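You operate a simulated robot arm through the tools that you are given. There is no shell and no other tool. Be economical: measure what you need, move in short steps, check, and stop when the job is done.

You run a simulated two-armed robot. Do the job below in one go: nothing can be reset, and whatever is moved stays where it is left.

## Task
Screw the cap back on the descaler bottle.

It is judged by the outcome, as a careful person would: the job done as asked, and still so three seconds after it is handed in. It fails if anything else is knocked over, pushed out of place, dropped, spilled or broken. A push-on lid holds only when it is set on centred and level and pressed home; a screw cap is set on level and turned clockwise until tight.

## Robot
Two 7-joint arms with three-finger grippers on one trunk, on a base that drives. Base frame: it is fixed to the floor where the robot stands at the start and does not move with it; the origin is under the middle of the robot, x ahead of it, y to its left, z up; the surface under the hand at the start is at about z = 750. Units: mm, rad, N and s.
The left shoulder is at the start at [42, 154, 1007], the right one opposite. With the tool pointing down near the work surface each hand reaches from about 240 to 640 mm from the robot's upright axis, wherever it stands, measured 20 degrees to its own side. Payload 2.69 kg a hand.
Tool frame (each hand has its own): the origin (TCP) lies between the finger pads and is the grasp point; the fingertips stand 29 mm ahead of it; z points along the fingers, y is the line along which they close. The gripper opens to 120 mm. The gripper's body begins 78 mm behind the TCP.
Orientation is told as [roll, pitch, yaw] about the base's x, y, z axes, in that order, counted from this pose: with the fingers straight down and closing along the base's y, the tool's x points along the base's -x, its y along +y and its z along -z.

## Interface
- The arms move only by the tool step_arm. It takes "left_commands", "right_commands" or both (then of equal length, played together; a hand with none holds still); each is a list of rows, each a list of 7 numbers: the turn, a rotation vector about the tool's x, y, z in degrees, then the shift along the tool's x, y, z in mm, then the opening, from 0 (shut) to 1 (fully open). In form: [[ax, ay, az, x, y, z, grip], ...]. A call has 1 to 8 rows; each row is the pose to reach, as a shift and turn from the pose commanded when the call began, along the tool's axes at that moment. Each row takes 0.2 s and may step no farther than 50 mm and 0.15 rad from the row before; otherwise, or with a gripper value out of range, the whole call is refused. A pose out of reach is approached as far as the arm can. The call stops where the force on the tool passes 40 N (or 10 N more than at its start, if that is more) or the arm is blocked; 0.2 s more then pass. The fingers move at their own pace and stop on an object; they squeeze with about 31 N. The grip force told is the motor's: it shows also when the fingers shut on nothing. Time passes only in rows, and 0.2 s behind the last, so rows that repeat a pose let the fingers close. The reply holds the time, the measured pose of the TCP, the force on the tool along the base axes, the opening and the grip force, in the units named above and with some noise, with the torque about the TCP (base axes, N m) and any sound that the robot's microphone picked up.
- Cameras (640 x 400 px; columns grow to the right, rows downward): "scene" is now at [154.9, -21, 1182.8]; the picture's right is [-0.24, -0.97, 0.00], its down [-0.30, 0.07, -0.95] and it looks along [0.92, -0.22, -0.31] (base axes); focal length 214 px, centre (320, 200). "left" rides on the left gripper at [63, 0, -104] in its tool frame; the picture's right is [0.00, 1.00, 0.00], its down [-0.83, 0.00, -0.56] and it looks along [-0.56, 0.00, 0.83] (tool axes); focal length 275 px, centre (320, 200). "right" rides on the right gripper at [63, 0, -104] in its tool frame; the picture's right is [0.00, 1.00, 0.00], its down [-0.83, 0.00, -0.56] and it looks along [-0.56, 0.00, 0.83] (tool axes); focal length 275 px, centre (320, 200). There is no depth. A picture from a camera that has moved, and an enlarged one, comes with that camera's place and axes in the base frame and with its lens.
- get_image(camera): a new picture of that camera. No time passes.
- raise_lower(by): slides the trunk up (or, below 0, down) by that many mm; the arms and the scene camera ride with it, the base frame stays. It gives what a move gives, with no picture.
- base_move(legs): drives the robot by 1 to 6 legs, each [ahead, left, turn to the left] in mm, mm and rad, along the robot's own axes; the way and the turn of a leg run together, so that a leg with both is an arc; at most 1500 mm and 3.142 rad a leg. The arms and the cameras ride along, it lands a little off, and it stops where it bumps. It gives what a move gives.
- head_to(pan, tilt): turns the head with the scene camera to pan (to the left, within 1.396 rad either way) and tilt (down, from -0.506 to 1.204), counted from straight ahead of the robot. It gives what a move gives.
- close_up(camera, box): a new picture of the part [left, top, right, bottom] of that camera's present view, enlarged. No time passes.
- job_done(): hands the job in; it is judged then, once.

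Go step by step. Nothing tells you exact positions but the pictures and the camera data: compare them with the known pose of the tool, close in by small moves and look again before you grip or let go. The budget is 120 turns and 100 pictures, counting those below and the enlarged ones. Unless the task says otherwise, let go and move clear before handing in, and close with one line.

The tools are called after "Call:" as name(argument=value, ...) on one line, values as JSON. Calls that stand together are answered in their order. step_arm: Moves the arms, as the interface text tells. Its arguments: {"type":"object","properties":{"left_commands":{"type":"array","items":{"type":"array","items":{"type":"number"}}},"right_commands":{"type":"array","items":{"type":"array","items":{"type":"number"}}}},"required":[]} The other tools are called the same way: raise_lower (by) slides the trunk up or down; base_move (legs) drives the base; head_to (pan, tilt) turns the head that bears the scene camera; get_image (camera) takes a picture; close_up (camera, box) takes an enlarged picture of a part of a camera's view; job_done () hands the job in.

At the start:

```text
time_s: 0.0
left_position: [342.9, 27.7, 1032.8]
left_tcp_rot: [-0.001, -0.001, -0.001]
left_ft_force: [-0.6, 0.3, 0.0]
left_ft_torque: [0.0, 0.04, -0.01]
left_gripper_width: 120.3
left_grasp_force: 0.2
right_position: [278.6, -202.6, 1109.1]
right_tcp_rot: [-0.001, 0.002, -0.001]
right_ft_force: [0.0, -0.8, 0.2]
right_ft_torque: [-0.02, 0.04, 0.01]
right_gripper_width: 120.2
right_grasp_force: 0.1
trunk travel left (down, up): [-375.0, 63.0]
robot x, y, heading: [-3.8, -1.2, -0.005]
head pan, tilt: [-0.237, 0.316]
```

scene: 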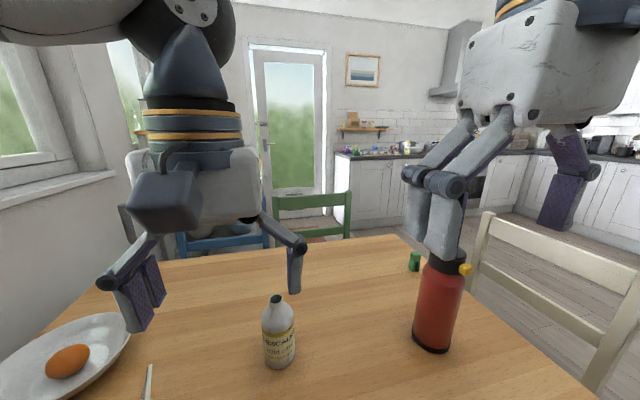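
right: 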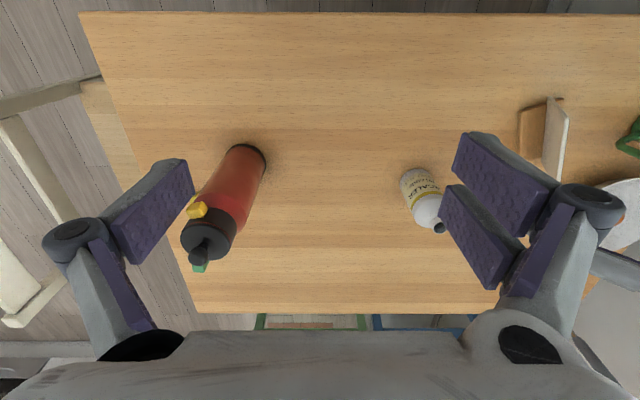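
left: 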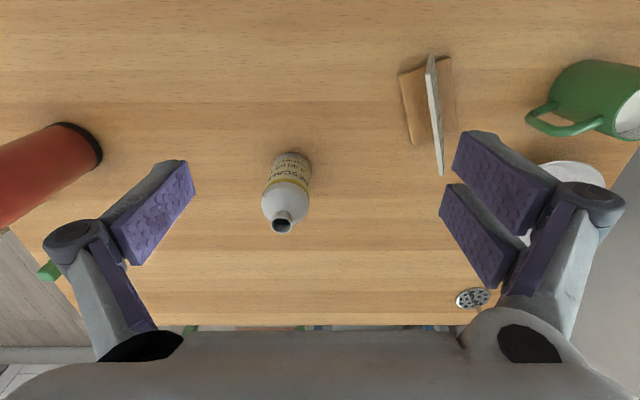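

I see the open descaler bottle in mid-table, a red flask to its right, and a small green thing behind the flask that may be the cap. I'll enlarge those before moving.

Call:
close_up(camera="scene", box=[380, 230, 480, 292])

Call:
close_up(camera="scene", box=[220, 270, 340, 380])

Call:
head_to(pan=0.3, tilt=0.8)

Call:
get_image(camera="scene")

```text
6.40 times, centred on (430, 261) of scene
camera zoom: at [154.9, -21.0, 1182.8], right [-0.24, -0.97, 0.0], down [-0.3, 0.07, -0.95], along [0.92, -0.22, -0.31], focal length 1373 px, centre (-384, -190)
```

zoom: 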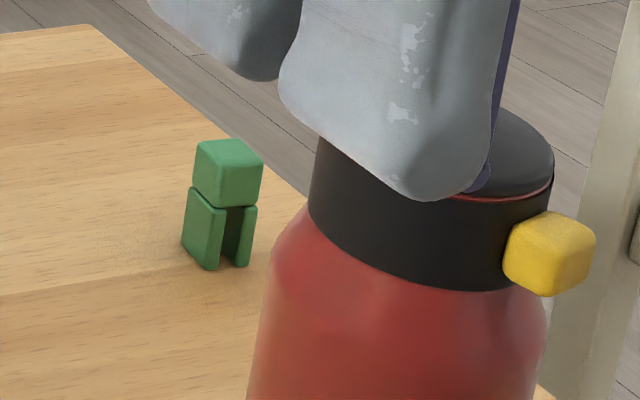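

```text
3.64 times, centred on (280, 325) of scene
camera zoom: at [154.9, -21.0, 1182.8], right [-0.24, -0.97, 0.0], down [-0.3, 0.07, -0.95], along [0.92, -0.22, -0.31], focal length 780 px, centre (466, -254)
```

zoom: 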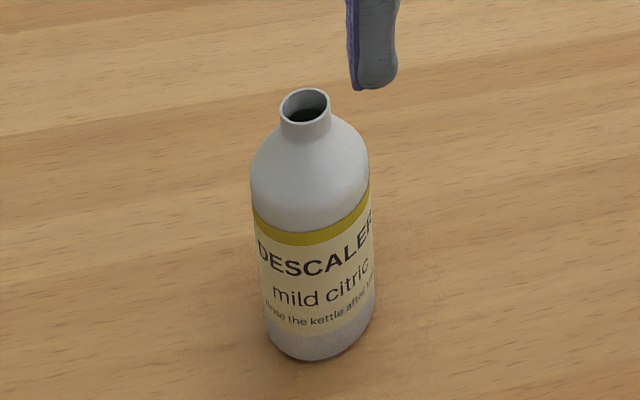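

```text
time_s: 1.0
left_position: [343.0, 27.9, 1032.6]
left_tcp_rot: [-0.001, 0.0, 0.0]
left_ft_force: [0.5, -0.4, 0.4]
left_ft_torque: [0.03, 0.01, 0.04]
left_gripper_width: 120.0
left_grasp_force: 0.0
right_position: [276.6, -202.2, 1109.1]
right_tcp_rot: [-0.001, 0.001, 0.0]
right_ft_force: [-0.3, 1.5, -0.5]
right_ft_torque: [0.01, -0.01, -0.01]
right_gripper_width: 119.9
right_grasp_force: 0.1
trunk travel left (down, up): [-375.0, 63.0]
robot x, y, heading: [1.8, -3.5, -0.002]
head pan, tilt: [0.3, 0.799]
```

```text
94 pictures are left
camera scene: at [141.3, 24.8, 1139.9], right [0.29, -0.96, 0.0], down [-0.68, -0.21, -0.7], along [0.67, 0.21, -0.72], focal length 214 px, centre (320, 200)
```

scene: 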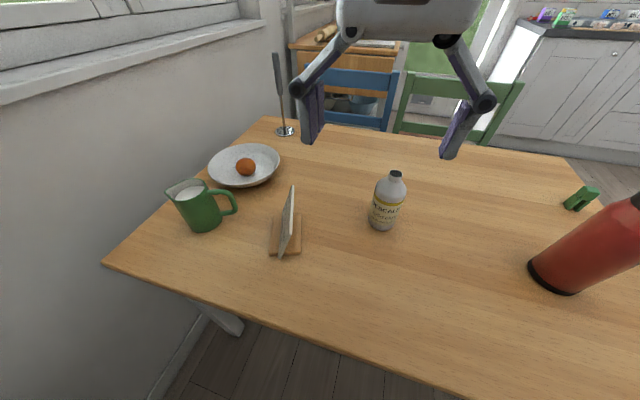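

No cap is on the open part of the table. I'll look behind the objects and elsewhere in the room.

Call:
close_up(camera="scene", box=[160, 110, 320, 270])

Call:
close_up(camera="left", box=[380, 20, 640, 320])

Call:
head_to(pan=-0.7, tilt=0.7)

Call:
get_image(camera="scene")

```text
2.50 times, centred on (240, 190) of scene
camera zoom: at [141.3, 24.8, 1139.9], right [0.29, -0.96, 0.0], down [-0.68, -0.21, -0.7], along [0.67, 0.21, -0.72], focal length 536 px, centre (520, 225)
```

zoom: 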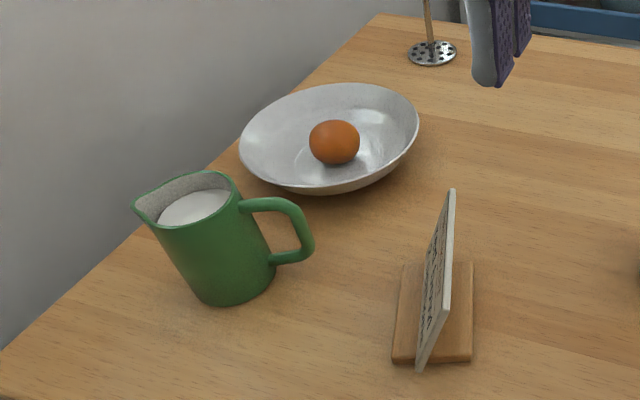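

```text
1.33 times, centred on (510, 170) of left
camera zoom: at [280.1, 28.0, 1136.0], right [0.0, 1.0, 0.0], down [0.83, 0.0, 0.56], along [0.56, 0.0, -0.83], focal length 367 px, centre (67, 240)
```

zoom: 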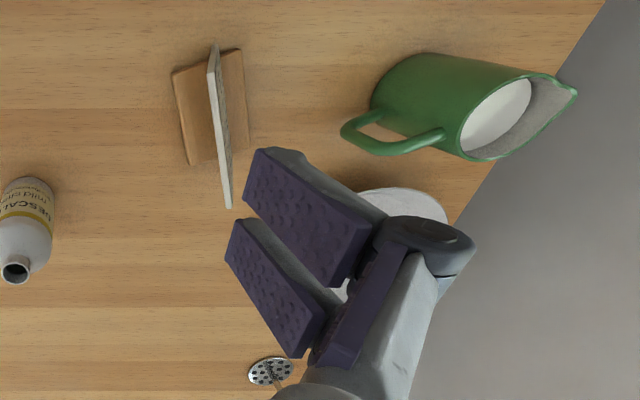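

```text
time_s: 2.2
left_position: [341.9, 26.2, 1032.6]
left_tcp_rot: [-0.001, -0.001, 0.0]
left_ft_force: [-0.5, 0.1, -0.4]
left_ft_torque: [0.02, -0.01, 0.0]
left_gripper_width: 120.1
left_grasp_force: 0.1
right_position: [276.9, -202.1, 1108.8]
right_tcp_rot: [0.0, 0.0, -0.001]
right_ft_force: [0.6, 0.7, 0.0]
right_ft_torque: [0.03, 0.0, -0.02]
right_gripper_width: 120.0
right_grasp_force: 0.2
trunk travel left (down, up): [-375.0, 63.0]
robot x, y, heading: [1.8, -1.2, 0.001]
head pan, tilt: [-0.7, 0.7]
```

```text
91 pictures are left
camera scene: at [129.3, -53.7, 1148.1], right [-0.64, -0.77, 0.0], down [-0.49, 0.41, -0.76], along [0.59, -0.49, -0.64], focal length 214 px, centre (320, 200)
```

scene: 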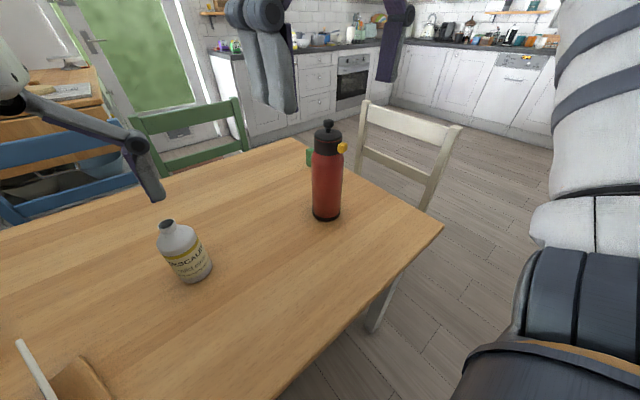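

The cap isn't visible yet, so it is probably behind the mug, plate, card or flask. I'll move both hands high outward to look behind them.

Call:
step_arm(left_commands=[[0, 0, 0, 0, 45, -10, 1], [0, 0, 0, 0, 90, -20, 1], [0, 0, 0, 0, 135, -30, 1], [0, 0, 0, 0, 180, -40, 1], [0, 0, 0, 0, 225, -50, 1], [0, 0, 0, 0, 250, -50, 1]], right_commands=[[0, 0, 0, -20, -30, 0, 1], [0, 0, 0, -40, -60, 0, 1], [0, 0, 0, -60, -90, 0, 1], [0, 0, 0, -80, -120, 0, 1], [0, 0, 0, -100, -150, 0, 1], [0, 0, 0, -120, -180, 0, 1]])

Call:
get_image(camera="left")

Call:
get_image(camera="right")

```text
time_s: 3.6
left_position: [342.6, 277.3, 1082.1]
left_tcp_rot: [-0.001, 0.0, -0.001]
left_ft_force: [0.4, -1.0, 0.3]
left_ft_torque: [0.01, 0.0, -0.01]
left_gripper_width: 119.8
left_grasp_force: 0.1
right_position: [413.5, -378.0, 1093.3]
right_tcp_rot: [0.0, 0.0, -0.003]
right_ft_force: [-0.3, 0.7, -0.4]
right_ft_torque: [0.01, -0.02, 0.02]
right_gripper_width: 120.0
right_grasp_force: 0.0
right hand out of reach, approached as far as the arm can: row 1, 2, 3, 4, 5, 6
trunk travel left (down, up): [-375.0, 63.0]
robot x, y, heading: [0.9, 0.9, 0.0]
head pan, tilt: [-0.7, 0.7]
```

```text
90 pictures are left
camera left: at [280.2, 278.0, 1185.2], right [0.0, 1.0, 0.0], down [0.83, 0.0, 0.56], along [0.56, 0.0, -0.83], focal length 275 px, centre (320, 200)
```

left: 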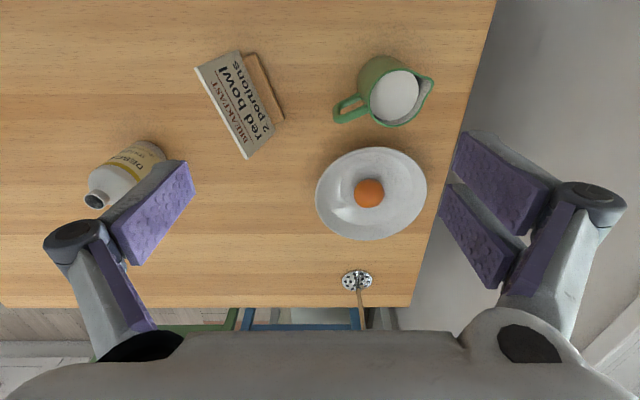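

```text
89 pictures are left
camera right: at [351.2, -378.1, 1197.6], right [0.0, 1.0, 0.0], down [0.83, 0.0, 0.56], along [0.56, 0.0, -0.83], focal length 275 px, centre (320, 200)
```

right: 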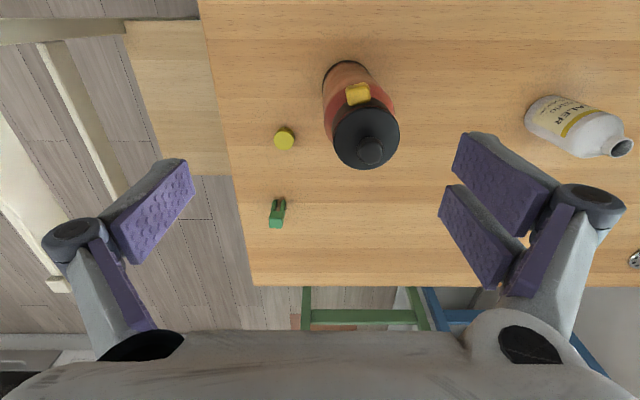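

The yellow cap stands behind the flask, near (522, -438). I'll enlarge it to judge size and which way up it lies.

Call:
close_up(camera="right", box=[240, 90, 340, 180])

Call:
close_up(camera="right", box=[500, 70, 640, 180])

```text
4.44 times, centred on (290, 135) of right
camera zoom: at [351.2, -378.1, 1197.6], right [0.0, 1.0, 0.0], down [0.83, 0.0, 0.56], along [0.56, 0.0, -0.83], focal length 1224 px, centre (453, 489)
```

zoom: 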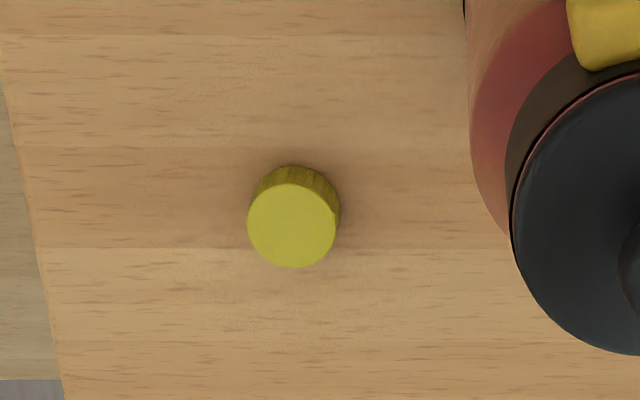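

```text
3.64 times, centred on (570, 125) of right
camera zoom: at [351.2, -378.1, 1197.6], right [0.0, 1.0, 0.0], down [0.83, 0.0, 0.56], along [0.56, 0.0, -0.83], focal length 1001 px, centre (-589, 473)
```

zoom: 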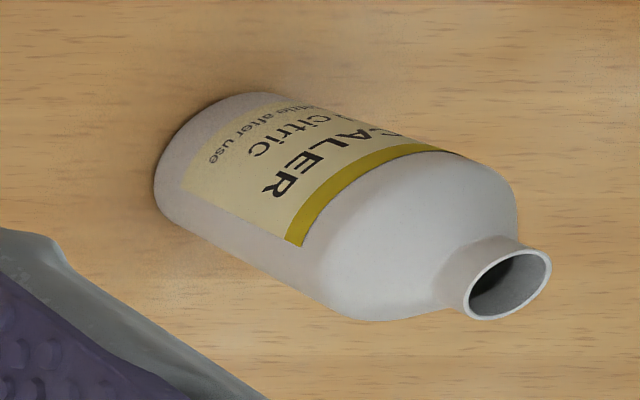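

The cap lies right way up, about 32 mm wide, at roughly (524, -437), which is too far for the right hand from here. I'll drive 250 mm to the right first.

Call:
base_move(legs=[[0, -250, 0]])

Call:
get_image(camera="right")

```text
time_s: 6.1
left_position: [342.6, 27.1, 1082.3]
left_tcp_rot: [0.0, 0.0, 0.0]
left_ft_force: [-0.9, -0.7, 0.8]
left_ft_torque: [0.0, 0.01, 0.02]
left_gripper_width: 120.1
left_grasp_force: 0.1
right_position: [411.5, -625.8, 1093.0]
right_tcp_rot: [0.003, -0.001, -0.002]
right_ft_force: [0.1, 0.1, -0.2]
right_ft_torque: [-0.02, -0.01, 0.01]
right_gripper_width: 120.0
right_grasp_force: 0.0
trunk travel left (down, up): [-375.0, 63.0]
robot x, y, heading: [1.9, -250.3, 0.001]
head pan, tilt: [-0.7, 0.7]
```

```text
86 pictures are left
camera right: at [350.4, -626.2, 1197.6], right [0.0, 1.0, 0.0], down [0.83, 0.0, 0.56], along [0.56, 0.0, -0.83], focal length 275 px, centre (320, 200)
```

right: 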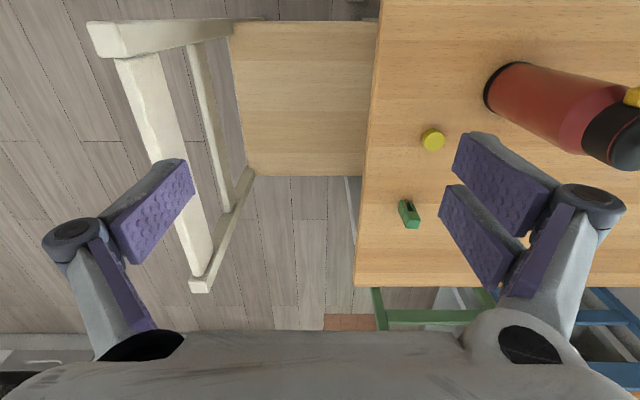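

The cap triangulates to (526, -439) with its top near z 762. I'll drive a bit further right so the forearm comes in on the outer side of the flask.

Call:
base_move(legs=[[0, -130, 0]])

Call:
step_arm(right_commands=[[0, 0, 0, -10, 45, 0, 1], [0, 0, 0, -20, 90, 0, 0.8], [0, 0, 0, -30, 135, 0, 0.6], [0, 0, 0, -40, 180, 0, 0.5], [0, 0, 0, -50, 225, 0, 0.5], [0, 0, 0, -50, 270, 0, 0.5], [0, 0, 0, -50, 300, 0, 0.5]])

Call:
get_image(camera="right")

```text
time_s: 7.8
left_position: [342.5, -102.2, 1082.3]
left_tcp_rot: [-0.002, 0.0, -0.001]
left_ft_force: [0.6, -0.3, -0.2]
left_ft_torque: [0.02, 0.0, 0.03]
left_gripper_width: 120.2
left_grasp_force: 0.1
right_position: [412.1, -756.3, 1092.4]
right_tcp_rot: [0.001, 0.0, -0.001]
right_ft_force: [1.2, 0.3, -0.6]
right_ft_torque: [0.0, -0.02, 0.01]
right_gripper_width: 119.9
right_grasp_force: 0.0
trunk travel left (down, up): [-375.0, 63.0]
robot x, y, heading: [1.0, -378.9, -0.005]
head pan, tilt: [-0.7, 0.7]
```

```text
time_s: 9.4
left_position: [343.0, -101.3, 1082.5]
left_tcp_rot: [-0.001, 0.0, -0.002]
left_ft_force: [1.1, 0.6, -0.5]
left_ft_torque: [0.0, -0.01, 0.02]
left_gripper_width: 119.9
left_grasp_force: 0.0
right_position: [462.4, -455.9, 1093.2]
right_tcp_rot: [0.001, -0.001, -0.003]
right_ft_force: [-1.1, 0.1, 0.1]
right_ft_torque: [-0.01, -0.01, -0.01]
right_gripper_width: 60.2
right_grasp_force: 0.1
trunk travel left (down, up): [-375.0, 63.0]
robot x, y, heading: [-3.0, -379.8, 0.005]
head pan, tilt: [-0.7, 0.7]
```

```text
85 pictures are left
camera right: at [400.7, -455.5, 1198.1], right [0.0, 1.0, 0.0], down [0.83, 0.0, 0.56], along [0.56, 0.0, -0.83], focal length 275 px, centre (320, 200)
```

right: 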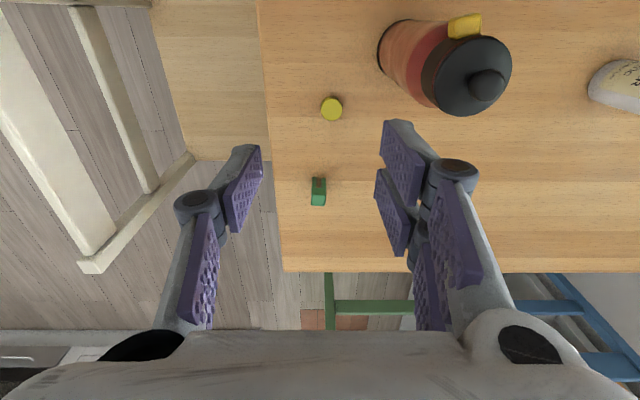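

Cap confirmed at about (524, -438). I'll go over it and descend part way.

Call:
step_arm(right_commands=[[0, 0, 0, -31, 9, 0, 0.5], [0, 0, 0, -62, 18, 10, 0.5], [0, 0, 0, -62, 18, 55, 0.5], [0, 0, 0, -62, 18, 100, 0.5], [0, 0, 0, -62, 18, 145, 0.5], [0, 0, 0, -62, 18, 190, 0.5], [0, 0, 0, -62, 18, 235, 0.5]])

Call:
get_image(camera="right")

Call:
get_image(camera="scene")

```text
time_s: 11.0
left_position: [344.2, -101.0, 1082.2]
left_tcp_rot: [-0.002, 0.001, -0.002]
left_ft_force: [-0.3, -0.2, -0.6]
left_ft_torque: [-0.01, 0.03, 0.02]
left_gripper_width: 120.0
left_grasp_force: 0.0
right_position: [567.9, -421.9, 873.7]
right_tcp_rot: [0.001, 0.001, -0.002]
right_ft_force: [0.2, -0.4, 0.0]
right_ft_torque: [0.0, 0.0, -0.02]
right_gripper_width: 60.2
right_grasp_force: 0.1
right hand out of reach, approached as far as the arm can: row 1, 2, 3, 4, 5, 6, 7
trunk travel left (down, up): [-375.0, 63.0]
robot x, y, heading: [-1.6, -377.4, -0.003]
head pan, tilt: [-0.7, 0.7]
```

```text
84 pictures are left
camera right: at [506.9, -421.9, 978.2], right [0.0, 1.0, 0.0], down [0.83, 0.0, 0.55], along [0.55, 0.0, -0.83], focal length 275 px, centre (320, 200)
```

right: 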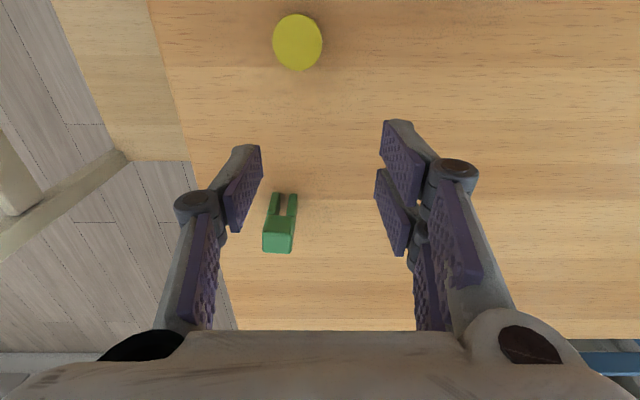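

```text
83 pictures are left
camera scene: at [129.8, -431.4, 1147.9], right [-0.65, -0.76, 0.0], down [-0.49, 0.42, -0.76], along [0.58, -0.49, -0.64], focal length 214 px, centre (320, 200)
```

scene: 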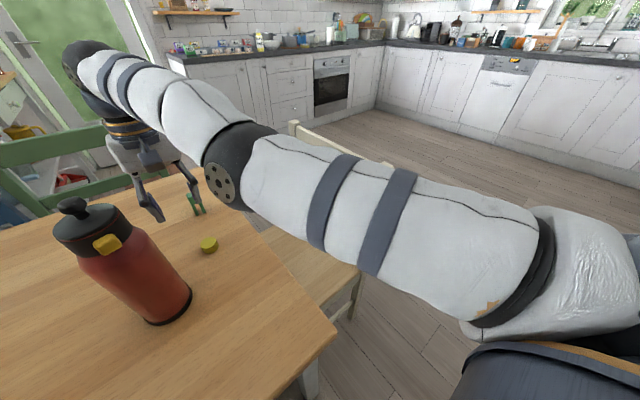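

The arm landed about 45 mm past the cap in x, because its commanded pose was off. I'll shift back and recheck before descending.

Call:
step_arm(right_commands=[[0, 0, 0, 23, -8, 0, 0.5], [0, 0, 0, 45, -16, 0, 0.5], [0, 0, 0, 45, -16, 0, 0.5]])

Call:
get_image(camera="right")

```text
time_s: 11.8
left_position: [342.8, -101.3, 1083.0]
left_tcp_rot: [-0.003, 0.002, -0.002]
left_ft_force: [0.0, 0.1, -1.4]
left_ft_torque: [0.0, -0.02, 0.0]
left_gripper_width: 120.1
left_grasp_force: 0.0
right_position: [566.8, -425.0, 879.7]
right_tcp_rot: [0.001, 0.002, -0.001]
right_ft_force: [-0.3, 0.2, -0.2]
right_ft_torque: [-0.02, 0.02, 0.0]
right_gripper_width: 60.0
right_grasp_force: 0.1
right hand out of reach, approached as far as the arm can: row 1, 2, 3
trunk travel left (down, up): [-375.0, 63.0]
robot x, y, heading: [-0.1, -376.9, -0.004]
head pan, tilt: [-0.7, 0.7]
```

```text
82 pictures are left
camera right: at [505.7, -423.1, 983.2], right [0.0, 1.0, 0.0], down [0.83, 0.0, 0.56], along [0.56, 0.0, -0.83], focal length 275 px, centre (320, 200)
```

right: 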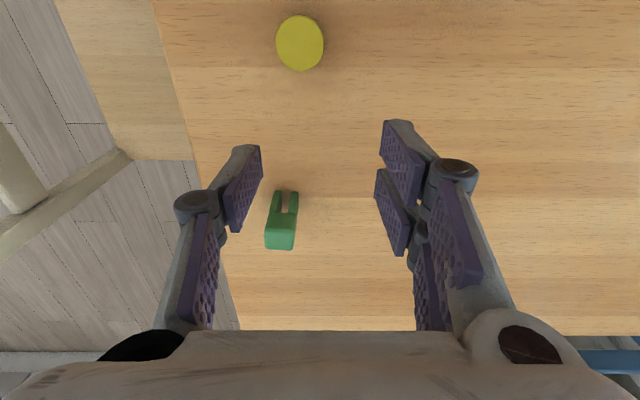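

The arm seems stuck at a joint limit rather than at its range. I'll raise it and come in again over the cap.

Call:
step_arm(right_commands=[[0, 0, 0, 0, 0, -50, 0.5], [0, 0, 0, 0, 0, -100, 0.5], [0, 0, 0, 0, 0, -150, 0.5], [0, 0, 0, 0, 0, -200, 0.5], [0, 0, 0, 0, 0, -200, 0.5]])

```text
time_s: 13.0
left_position: [342.0, -101.2, 1082.3]
left_tcp_rot: [-0.002, -0.002, -0.001]
left_ft_force: [-1.2, 0.2, -0.2]
left_ft_torque: [0.02, -0.04, -0.02]
left_gripper_width: 120.0
left_grasp_force: 0.0
right_position: [507.7, -426.1, 1050.6]
right_tcp_rot: [0.0, 0.0, -0.002]
right_ft_force: [0.2, -0.2, 0.5]
right_ft_torque: [0.0, -0.02, 0.01]
right_gripper_width: 59.9
right_grasp_force: 0.0
right hand out of reach, approached as far as the arm can: row 1, 2, 3, 4, 5
trunk travel left (down, up): [-375.0, 63.0]
robot x, y, heading: [-0.8, -378.1, -0.001]
head pan, tilt: [-0.7, 0.7]
```

The hand is too near the robot's midline for this arm. I'll swing it outward, then drive the base back left so the cap lies at the favourable 20 degrees.

Call:
step_arm(right_commands=[[0, 0, 0, 0, -45, 0, 0.5], [0, 0, 0, 0, -90, -20, 0.5], [0, 0, 0, 0, -130, -40, 0.5], [0, 0, 0, 0, -130, -40, 0.5]])

Call:
base_move(legs=[[0, 110, 0]])

Call:
get_image(camera="right")

Call:
get_image(camera="scene")

```text
time_s: 14.0
left_position: [343.6, -102.5, 1082.4]
left_tcp_rot: [-0.002, 0.002, -0.001]
left_ft_force: [0.1, -0.1, -0.9]
left_ft_torque: [0.0, -0.01, 0.0]
left_gripper_width: 119.8
left_grasp_force: 0.1
right_position: [508.6, -557.6, 1091.5]
right_tcp_rot: [0.0, 0.001, -0.004]
right_ft_force: [0.2, -0.2, -1.2]
right_ft_torque: [0.01, -0.01, -0.03]
right_gripper_width: 60.0
right_grasp_force: 0.2
right hand out of reach, approached as far as the arm can: row 1
trunk travel left (down, up): [-375.0, 63.0]
robot x, y, heading: [-1.0, -376.2, -0.003]
head pan, tilt: [-0.7, 0.7]
```

```text
time_s: 15.5
left_position: [342.5, 8.6, 1082.2]
left_tcp_rot: [-0.001, 0.0, -0.003]
left_ft_force: [-0.4, 1.0, 0.4]
left_ft_torque: [0.01, 0.01, 0.0]
left_gripper_width: 120.0
left_grasp_force: 0.2
right_position: [508.4, -449.0, 1089.5]
right_tcp_rot: [0.0, -0.001, -0.004]
right_ft_force: [1.3, -0.5, 0.1]
right_ft_torque: [-0.03, -0.02, -0.03]
right_gripper_width: 60.0
right_grasp_force: 0.0
trunk travel left (down, up): [-375.0, 63.0]
robot x, y, heading: [0.6, -268.6, -0.003]
head pan, tilt: [-0.7, 0.7]
```

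```text
81 pictures are left
camera right: at [447.3, -447.9, 1195.0], right [0.0, 1.0, 0.0], down [0.83, 0.0, 0.56], along [0.56, 0.0, -0.83], focal length 275 px, centre (320, 200)
```

right: 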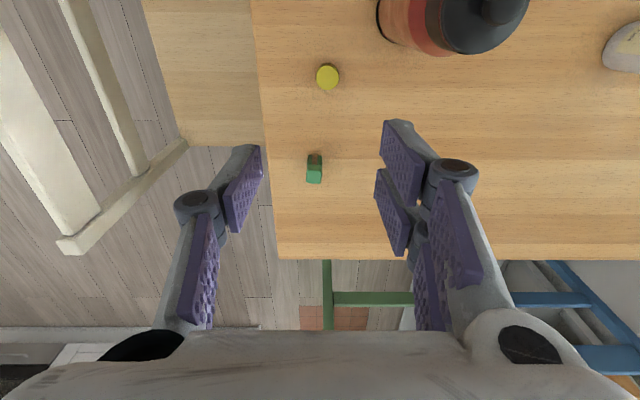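

```text
80 pictures are left
camera scene: at [129.0, -322.0, 1148.1], right [-0.65, -0.76, 0.0], down [-0.49, 0.42, -0.77], along [0.58, -0.49, -0.64], focal length 214 px, centre (320, 200)
```

scene: 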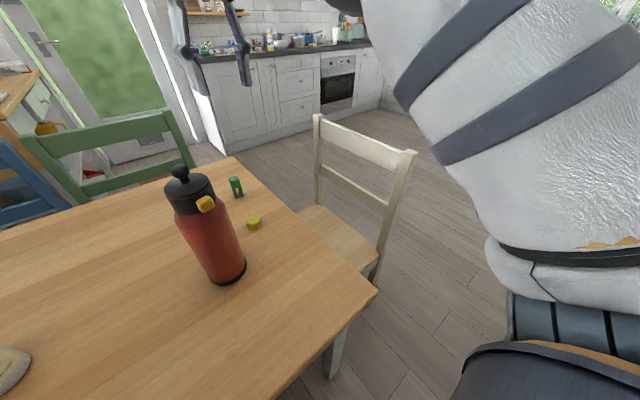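

Now the cap is at a good angle for the right arm. I'll center over (523, -438) and descend in two stages.

Call:
step_arm(right_commands=[[0, 0, 0, -8, 6, 20, 0.5], [0, 0, 0, -15, 11, 60, 0.5], [0, 0, 0, -15, 11, 105, 0.5], [0, 0, 0, -15, 11, 150, 0.5], [0, 0, 0, -15, 11, 195, 0.5], [0, 0, 0, -15, 11, 235, 0.5], [0, 0, 0, -15, 11, 235, 0.5]])

Call:
get_image(camera="right")

Call:
get_image(camera="scene")

```text
time_s: 17.1
left_position: [342.7, 7.7, 1082.8]
left_tcp_rot: [-0.002, -0.001, 0.0]
left_ft_force: [0.4, 0.0, 0.3]
left_ft_torque: [0.05, 0.0, -0.02]
left_gripper_width: 119.9
left_grasp_force: 0.1
right_position: [523.3, -438.2, 855.3]
right_tcp_rot: [-0.001, 0.001, -0.002]
right_ft_force: [0.0, -0.3, -0.1]
right_ft_torque: [0.0, 0.03, -0.02]
right_gripper_width: 59.9
right_grasp_force: 0.0
trunk travel left (down, up): [-375.0, 63.0]
robot x, y, heading: [1.1, -269.0, -0.006]
head pan, tilt: [-0.7, 0.7]
```

```text
79 pictures are left
camera right: at [461.2, -436.8, 959.5], right [0.0, 1.0, 0.0], down [0.83, 0.0, 0.56], along [0.56, 0.0, -0.83], focal length 275 px, centre (320, 200)
```

right: 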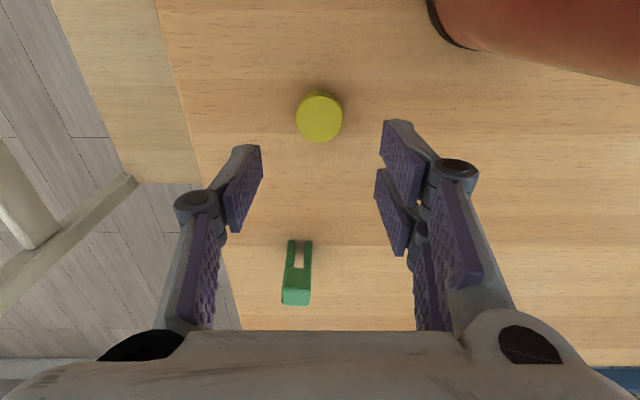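

```text
78 pictures are left
camera scene: at [128.8, -322.4, 1148.2], right [-0.65, -0.76, 0.0], down [-0.49, 0.42, -0.77], along [0.58, -0.49, -0.64], focal length 214 px, centre (320, 200)
```

scene: 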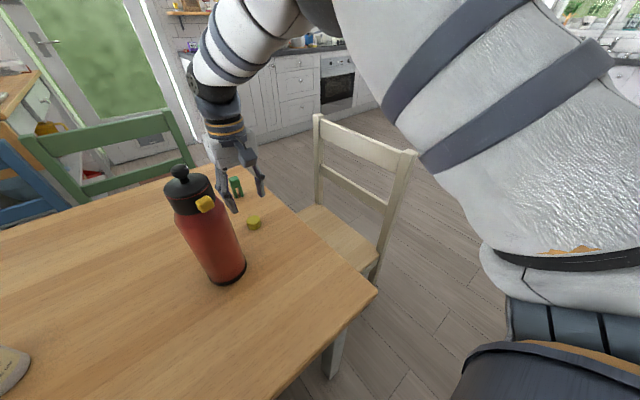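

Well centred. I'll descend so the fingertips are just off the table and close on the cap.

Call:
step_arm(right_commands=[[0, 0, 0, 1, 1, 35, 0.5], [0, 0, 0, 1, 1, 60, 0.5], [0, 0, 0, 1, 1, 73, 0.5], [0, 0, 0, 1, 1, 73, 0.5]])

Call:
get_image(camera="right")

```text
time_s: 18.1
left_position: [343.5, 7.2, 1081.8]
left_tcp_rot: [-0.002, -0.001, -0.002]
left_ft_force: [-0.3, -0.3, 0.2]
left_ft_torque: [-0.02, 0.0, 0.03]
left_gripper_width: 120.1
left_grasp_force: 0.1
right_position: [523.2, -437.4, 781.8]
right_tcp_rot: [0.001, 0.001, -0.004]
right_ft_force: [0.6, -0.8, -0.2]
right_ft_torque: [0.01, -0.01, -0.06]
right_gripper_width: 59.7
right_grasp_force: 0.0
trunk travel left (down, up): [-375.0, 63.0]
robot x, y, heading: [1.0, -271.4, -0.004]
head pan, tilt: [-0.7, 0.7]
```

```text
77 pictures are left
camera right: at [461.2, -436.3, 886.6], right [0.0, 1.0, 0.0], down [0.83, 0.0, 0.56], along [0.56, 0.0, -0.83], focal length 275 px, centre (320, 200)
```

right: 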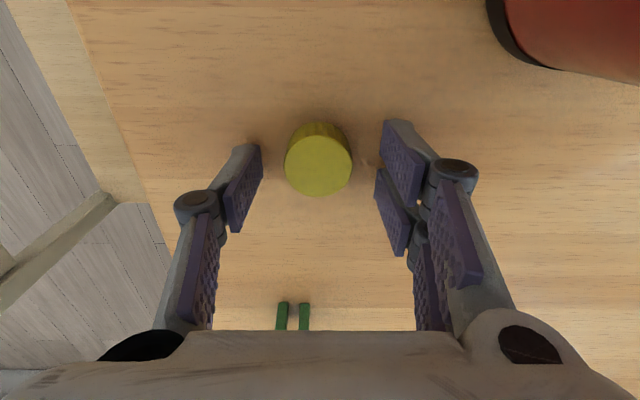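

The cap sits between the fingers. Closing.

Call:
step_arm(right_commands=[[0, 0, 0, 0, 0, 0, 0.3], [0, 0, 0, 0, 0, 0, 0.2], [0, 0, 0, 0, 0, 0, 0.1], [0, 0, 0, 0, 0, 0, 0.1]])

Call:
get_image(camera="right")

```text
time_s: 19.1
left_position: [342.6, 7.5, 1081.9]
left_tcp_rot: [-0.002, 0.001, -0.001]
left_ft_force: [-0.3, 0.3, 0.6]
left_ft_torque: [0.04, 0.04, -0.01]
left_gripper_width: 120.1
left_grasp_force: 0.0
right_position: [522.3, -438.0, 783.1]
right_tcp_rot: [0.0, 0.001, -0.001]
right_ft_force: [0.4, -0.6, 0.4]
right_ft_torque: [-0.01, 0.02, 0.01]
right_gripper_width: 28.9
right_grasp_force: 30.9
trunk travel left (down, up): [-375.0, 63.0]
robot x, y, heading: [2.2, -270.3, -0.004]
head pan, tilt: [-0.7, 0.7]
```

```text
76 pictures are left
camera right: at [461.2, -436.3, 886.8], right [0.0, 1.0, 0.0], down [0.83, 0.0, 0.56], along [0.56, 0.0, -0.83], focal length 275 px, centre (320, 200)
```

right: 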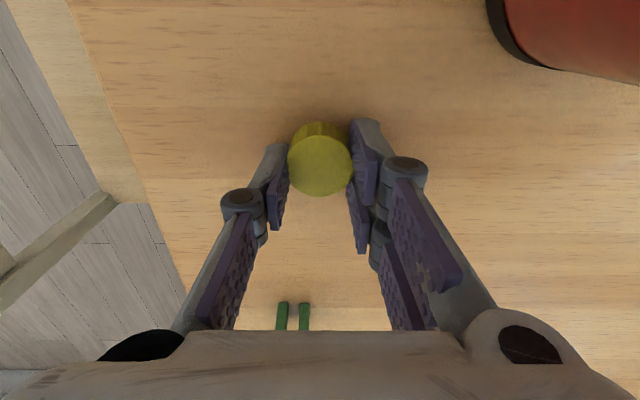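

The cap is gripped (29 mm wide). Lifting straight up well clear of the flask.

Call:
step_arm(right_commands=[[0, 0, 0, 0, 0, -20, 0.1], [0, 0, 0, 0, 0, -60, 0.1], [0, 0, 0, 0, 0, -105, 0.1], [0, 0, 0, 0, 0, -150, 0.1], [0, 0, 0, 0, 0, -195, 0.1], [0, 0, 0, 0, 0, -240, 0.1], [0, 0, 0, 0, 0, -285, 0.1], [0, 0, 0, 0, 0, -305, 0.1]])

Call:
get_image(camera="right")

```text
time_s: 20.9
left_position: [343.2, 7.7, 1081.7]
left_tcp_rot: [-0.001, 0.0, -0.001]
left_ft_force: [0.0, -0.1, 0.5]
left_ft_torque: [0.01, -0.02, 0.01]
left_gripper_width: 120.4
left_grasp_force: 0.0
right_position: [521.6, -439.1, 1077.5]
right_tcp_rot: [0.0, 0.002, -0.002]
right_ft_force: [-0.3, -0.1, 0.5]
right_ft_torque: [-0.03, 0.0, 0.0]
right_gripper_width: 29.0
right_grasp_force: 31.2
right hand out of reach, approached as far as the arm can: row 8
trunk travel left (down, up): [-375.0, 63.0]
robot x, y, heading: [-1.5, -266.4, -0.004]
head pan, tilt: [-0.7, 0.7]
```

```text
75 pictures are left
camera right: at [459.7, -437.5, 1181.8], right [0.0, 1.0, 0.0], down [0.83, 0.0, 0.56], along [0.56, 0.0, -0.83], focal length 275 px, centre (320, 200)
```

right: 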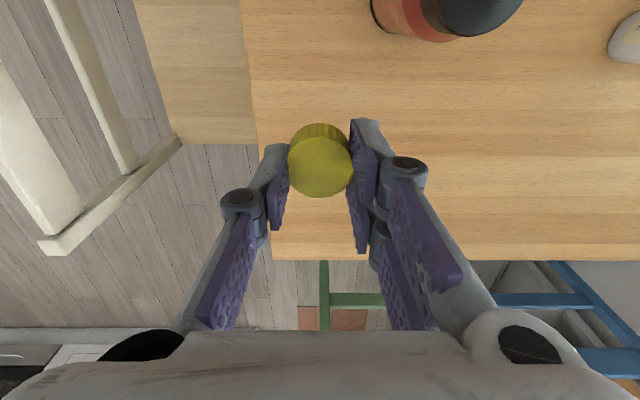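

Cap held, level. Next I tuck the left hand inward and drive left so the bottle lies between both arms.

Call:
step_arm(left_commands=[[0, 0, 0, 0, -45, 0, 1], [0, 0, 0, 0, -90, 0, 1], [0, 0, 0, 0, -135, 0, 1], [0, 0, 0, 0, -160, 0, 1]])

Call:
base_move(legs=[[0, 350, 0]])

Call:
head_to(pan=-0.2, tilt=0.75)

Call:
get_image(camera="right")

Call:
get_image(camera="left")

Call:
get_image(camera="scene")

```text
time_s: 21.9
left_position: [342.3, -152.5, 1081.3]
left_tcp_rot: [-0.002, -0.002, 0.001]
left_ft_force: [0.0, 0.0, -0.2]
left_ft_torque: [0.02, -0.02, -0.02]
left_gripper_width: 119.9
left_grasp_force: 0.1
right_position: [522.8, -437.9, 1077.5]
right_tcp_rot: [0.0, -0.001, 0.0]
right_ft_force: [-0.3, -0.4, -0.5]
right_ft_torque: [-0.01, 0.0, -0.02]
right_gripper_width: 28.7
right_grasp_force: 31.4
trunk travel left (down, up): [-375.0, 63.0]
robot x, y, heading: [-0.0, -272.5, -0.003]
head pan, tilt: [-0.7, 0.7]
```

```text
time_s: 25.1
left_position: [342.6, 199.4, 1082.6]
left_tcp_rot: [-0.002, -0.001, 0.001]
left_ft_force: [0.2, 0.1, -0.6]
left_ft_torque: [0.0, -0.05, -0.01]
left_gripper_width: 120.1
left_grasp_force: 0.1
right_position: [521.5, -87.1, 1079.1]
right_tcp_rot: [0.0, -0.003, 0.002]
right_ft_force: [-0.4, 0.5, 0.3]
right_ft_torque: [0.01, -0.01, 0.0]
right_gripper_width: 29.0
right_grasp_force: 31.2
trunk travel left (down, up): [-375.0, 63.0]
robot x, y, heading: [-0.5, 84.7, 0.007]
head pan, tilt: [-0.7, 0.7]
```

```text
time_s: 26.1
left_position: [342.8, 197.9, 1082.5]
left_tcp_rot: [-0.002, 0.0, 0.002]
left_ft_force: [0.0, -0.5, 0.6]
left_ft_torque: [0.02, 0.0, 0.0]
left_gripper_width: 120.1
left_grasp_force: 0.0
right_position: [522.0, -86.6, 1077.9]
right_tcp_rot: [0.001, -0.001, 0.001]
right_ft_force: [-0.3, 0.5, -0.3]
right_ft_torque: [0.01, -0.04, -0.04]
right_gripper_width: 28.9
right_grasp_force: 30.8
trunk travel left (down, up): [-375.0, 63.0]
robot x, y, heading: [-0.4, 78.7, 0.002]
head pan, tilt: [-0.201, 0.75]
```

```text
74 pictures are left
camera right: at [460.6, -86.4, 1181.8], right [-0.01, 1.0, 0.0], down [0.83, 0.0, 0.56], along [0.56, 0.0, -0.83], focal length 275 px, centre (320, 200)
```

right: 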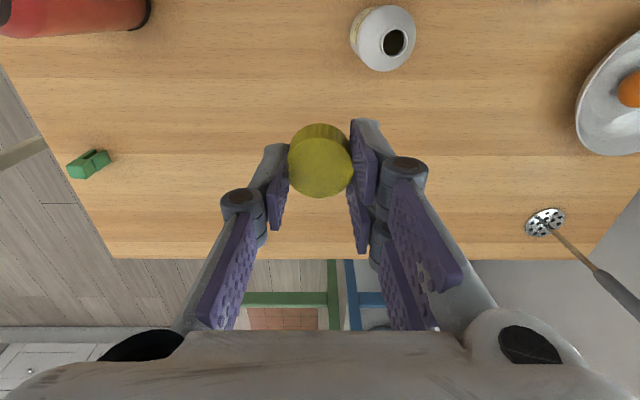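

```text
73 pictures are left
camera left: at [279.7, 199.4, 1184.9], right [0.0, 1.0, 0.0], down [0.83, 0.0, 0.56], along [0.56, 0.0, -0.83], focal length 275 px, centre (320, 200)
```

left: 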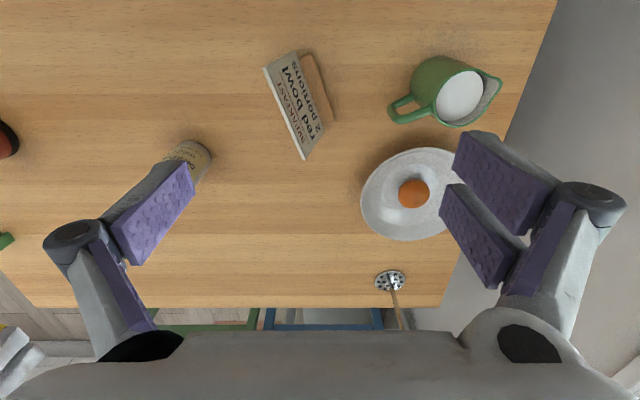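

```text
72 pictures are left
camera scene: at [145.3, 65.9, 1143.9], right [-0.2, -0.98, 0.0], down [-0.67, 0.14, -0.73], along [0.72, -0.15, -0.68], focal length 214 px, centre (320, 200)
```

scene: 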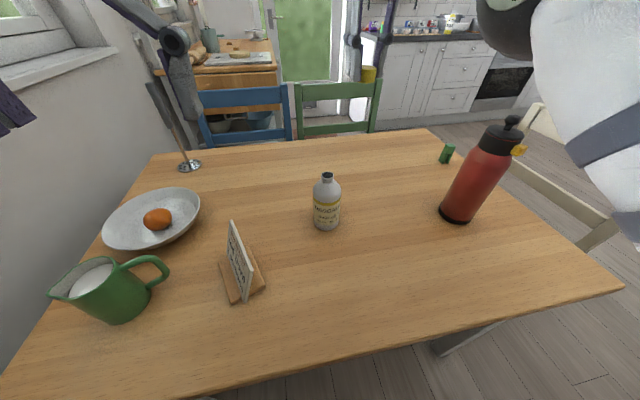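

The bottle mouth triangulates to about (480.5, -18.3, 891). I'll bring the left hand low and angled to hold the bottle's body from the robot's side while the right hand screws.

Call:
step_arm(left_commands=[[0, 0, 6, 0, -25, 25, 1], [0, 0, 12, 0, -50, 50, 1], [0, 0, 18, 0, -75, 75, 1], [0, 0, 25, 0, -100, 100, 1], [0, 0, 25, 0, -100, 100, 1]])

Call:
step_arm(left_commands=[[0, -8, 0, 0, 0, 0, 1], [0, -16, 0, 0, 0, 0, 1], [0, -24, 0, 0, 0, 0, 1], [0, -32, 0, 0, 0, 0, 1], [0, -40, 0, 0, 0, 0, 1], [0, -48, 0, 0, 0, 0, 1], [0, -56, 0, 0, 0, 0, 1], [0, -64, 0, 0, 0, 0, 1]])

Call:
get_image(camera="scene")

```text
time_s: 27.3
left_position: [343.4, 98.1, 981.6]
left_tcp_rot: [0.001, -0.002, -0.436]
left_ft_force: [-0.2, -0.4, 0.3]
left_ft_torque: [-0.01, 0.0, 0.03]
left_gripper_width: 120.0
left_grasp_force: 0.1
right_position: [521.9, -87.2, 1078.1]
right_tcp_rot: [-0.001, -0.002, 0.001]
right_ft_force: [-0.6, -0.8, 0.2]
right_ft_torque: [0.04, -0.04, -0.01]
right_gripper_width: 29.0
right_grasp_force: 31.7
trunk travel left (down, up): [-375.0, 63.0]
robot x, y, heading: [0.9, 78.9, -0.001]
head pan, tilt: [-0.201, 0.75]
```

```text
time_s: 29.1
left_position: [371.6, 69.6, 1000.6]
left_tcp_rot: [-0.001, -1.119, -0.433]
left_ft_force: [0.3, -0.4, -0.1]
left_ft_torque: [-0.02, 0.02, -0.02]
left_gripper_width: 119.8
left_grasp_force: 0.0
left hand out of reach, approached as far as the arm can: row 7, 8
right_position: [521.8, -88.0, 1077.7]
right_tcp_rot: [0.003, -0.001, 0.002]
right_ft_force: [-0.1, 0.6, 0.4]
right_ft_torque: [0.02, -0.01, 0.0]
right_gripper_width: 29.1
right_grasp_force: 31.2
trunk travel left (down, up): [-375.0, 63.0]
robot x, y, heading: [3.9, 79.6, 0.0]
head pan, tilt: [-0.201, 0.75]
```

```text
71 pictures are left
camera scene: at [145.6, 65.7, 1143.8], right [-0.2, -0.98, 0.0], down [-0.67, 0.14, -0.73], along [0.72, -0.14, -0.68], focal length 214 px, centre (320, 200)
```

scene: 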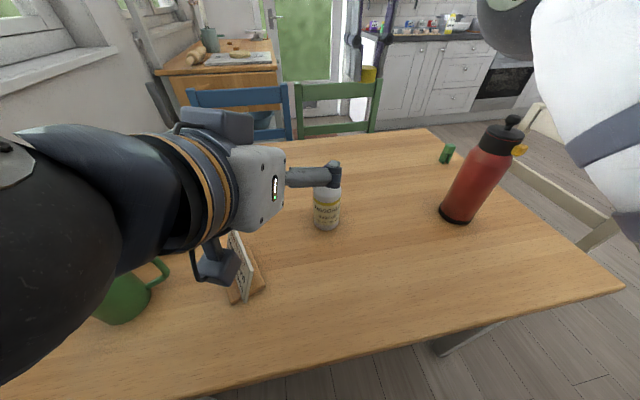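

The left hand is oriented properly. Now to a standoff 120 mm short of the bottle at low height.

Call:
step_arm(left_commands=[[0, 0, 0, 20, -12, 28, 1], [0, 0, 0, 40, -24, 55, 1], [0, 0, 0, 60, -36, 83, 1], [0, 0, 0, 81, -47, 100, 1], [0, 0, 0, 81, -47, 100, 1]])

Call:
get_image(camera="scene")

Call:
get_image(camera="left")

```text
time_s: 30.3
left_position: [400.1, 3.6, 883.1]
left_tcp_rot: [-0.002, -1.116, -0.431]
left_ft_force: [-0.3, -0.3, -0.2]
left_ft_torque: [-0.01, -0.01, -0.01]
left_gripper_width: 120.1
left_grasp_force: 0.0
right_position: [521.6, -87.4, 1076.6]
right_tcp_rot: [0.001, -0.001, 0.002]
right_ft_force: [-0.2, -0.4, -0.3]
right_ft_torque: [-0.03, 0.03, 0.0]
right_gripper_width: 28.8
right_grasp_force: 31.2
trunk travel left (down, up): [-375.0, 63.0]
robot x, y, heading: [-3.8, 80.0, 0.005]
head pan, tilt: [-0.201, 0.75]
```

```text
70 pictures are left
camera scene: at [145.2, 66.0, 1143.9], right [-0.2, -0.98, 0.0], down [-0.67, 0.13, -0.73], along [0.72, -0.14, -0.68], focal length 214 px, centre (320, 200)
```

scene: 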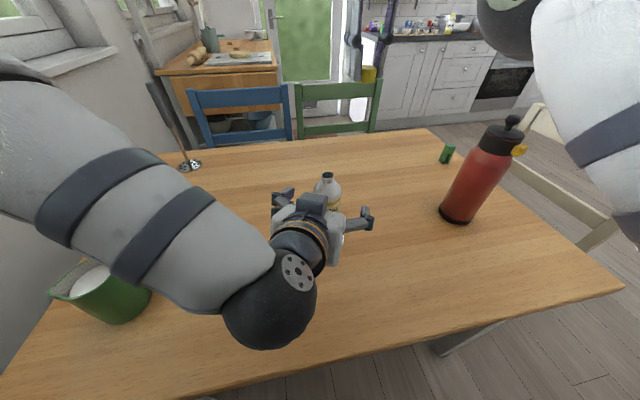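

```text
69 pictures are left
camera left: at [291.0, 55.6, 871.8], right [0.42, 0.91, 0.0], down [-0.13, 0.06, 0.99], along [0.9, -0.42, 0.14], focal length 275 px, centre (320, 200)
```

left: 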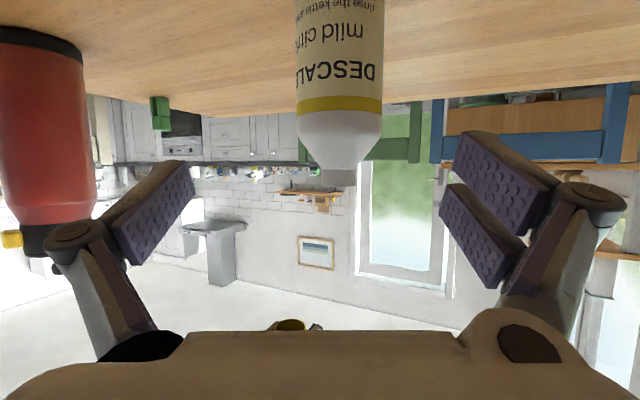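

Alignment is good; the bottle is about 14 mm off the hand's centre line. Correct laterally, lower, and advance partly.

Call:
step_arm(left_commands=[[0, 0, 0, 18, 7, 5, 1], [0, 0, 0, 36, 13, 15, 1], [0, 0, 0, 36, 13, 40, 1], [0, 0, 0, 36, 13, 60, 1], [0, 0, 0, 36, 13, 60, 1]])

Call:
get_image(camera="left")

Call:
get_image(camera="scene")

```text
time_s: 31.5
left_position: [437.9, -0.0, 824.1]
left_tcp_rot: [0.001, -1.119, -0.434]
left_ft_force: [0.0, 0.4, -0.3]
left_ft_torque: [-0.01, 0.01, 0.0]
left_gripper_width: 119.8
left_grasp_force: 0.0
right_position: [522.7, -87.6, 1078.5]
right_tcp_rot: [0.0, -0.001, 0.003]
right_ft_force: [-0.8, -0.4, -0.2]
right_ft_torque: [-0.01, 0.0, 0.01]
right_gripper_width: 29.1
right_grasp_force: 30.4
trunk travel left (down, up): [-375.0, 63.0]
robot x, y, heading: [-0.8, 80.8, -0.001]
head pan, tilt: [-0.201, 0.75]
```

```text
68 pictures are left
camera left: at [330.2, 51.9, 812.1], right [0.42, 0.91, 0.0], down [-0.13, 0.05, 0.99], along [0.9, -0.42, 0.14], focal length 275 px, centre (320, 200)
```

left: 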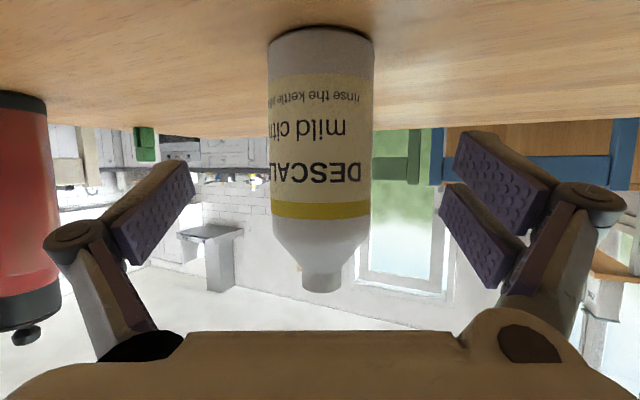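

```text
67 pictures are left
camera scene: at [145.2, 66.0, 1143.9], right [-0.2, -0.98, 0.0], down [-0.67, 0.14, -0.73], along [0.72, -0.14, -0.68], focal length 214 px, centre (320, 200)
```

scene: 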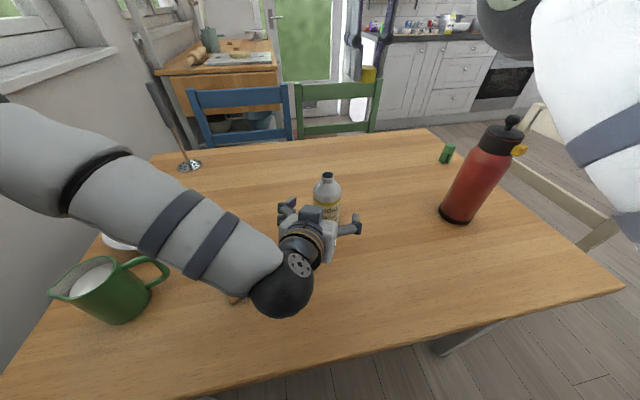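

The bottle is centred between the left fingers; I'll advance 48 mm and look once more before closing.

Call:
step_arm(left_commands=[[0, 0, 0, 0, 0, 18, 1], [0, 0, 0, 0, 0, 36, 1], [0, 0, 0, 0, 0, 48, 1], [0, 0, 0, 0, 0, 48, 1]])

Call:
get_image(camera="left")

```text
time_s: 32.5
left_position: [478.6, -18.3, 804.7]
left_tcp_rot: [-0.001, -1.117, -0.433]
left_ft_force: [0.3, -0.2, 0.3]
left_ft_torque: [0.03, 0.03, 0.01]
left_gripper_width: 119.8
left_grasp_force: 0.1
right_position: [521.4, -86.9, 1078.4]
right_tcp_rot: [0.0, -0.001, 0.002]
right_ft_force: [-0.9, 0.4, -0.4]
right_ft_torque: [0.02, 0.01, 0.0]
right_gripper_width: 28.8
right_grasp_force: 30.9
trunk travel left (down, up): [-375.0, 63.0]
robot x, y, heading: [-2.1, 79.0, 0.003]
head pan, tilt: [-0.201, 0.75]
```

```text
66 pictures are left
camera left: at [369.3, 33.4, 791.5], right [0.42, 0.91, 0.0], down [-0.12, 0.05, 0.99], along [0.9, -0.42, 0.14], focal length 275 px, centre (320, 200)
```

left: 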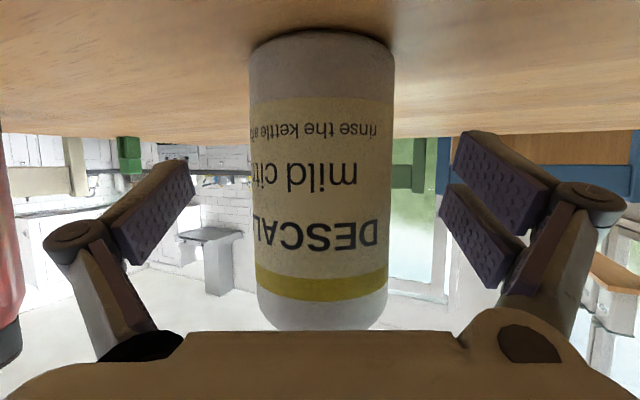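

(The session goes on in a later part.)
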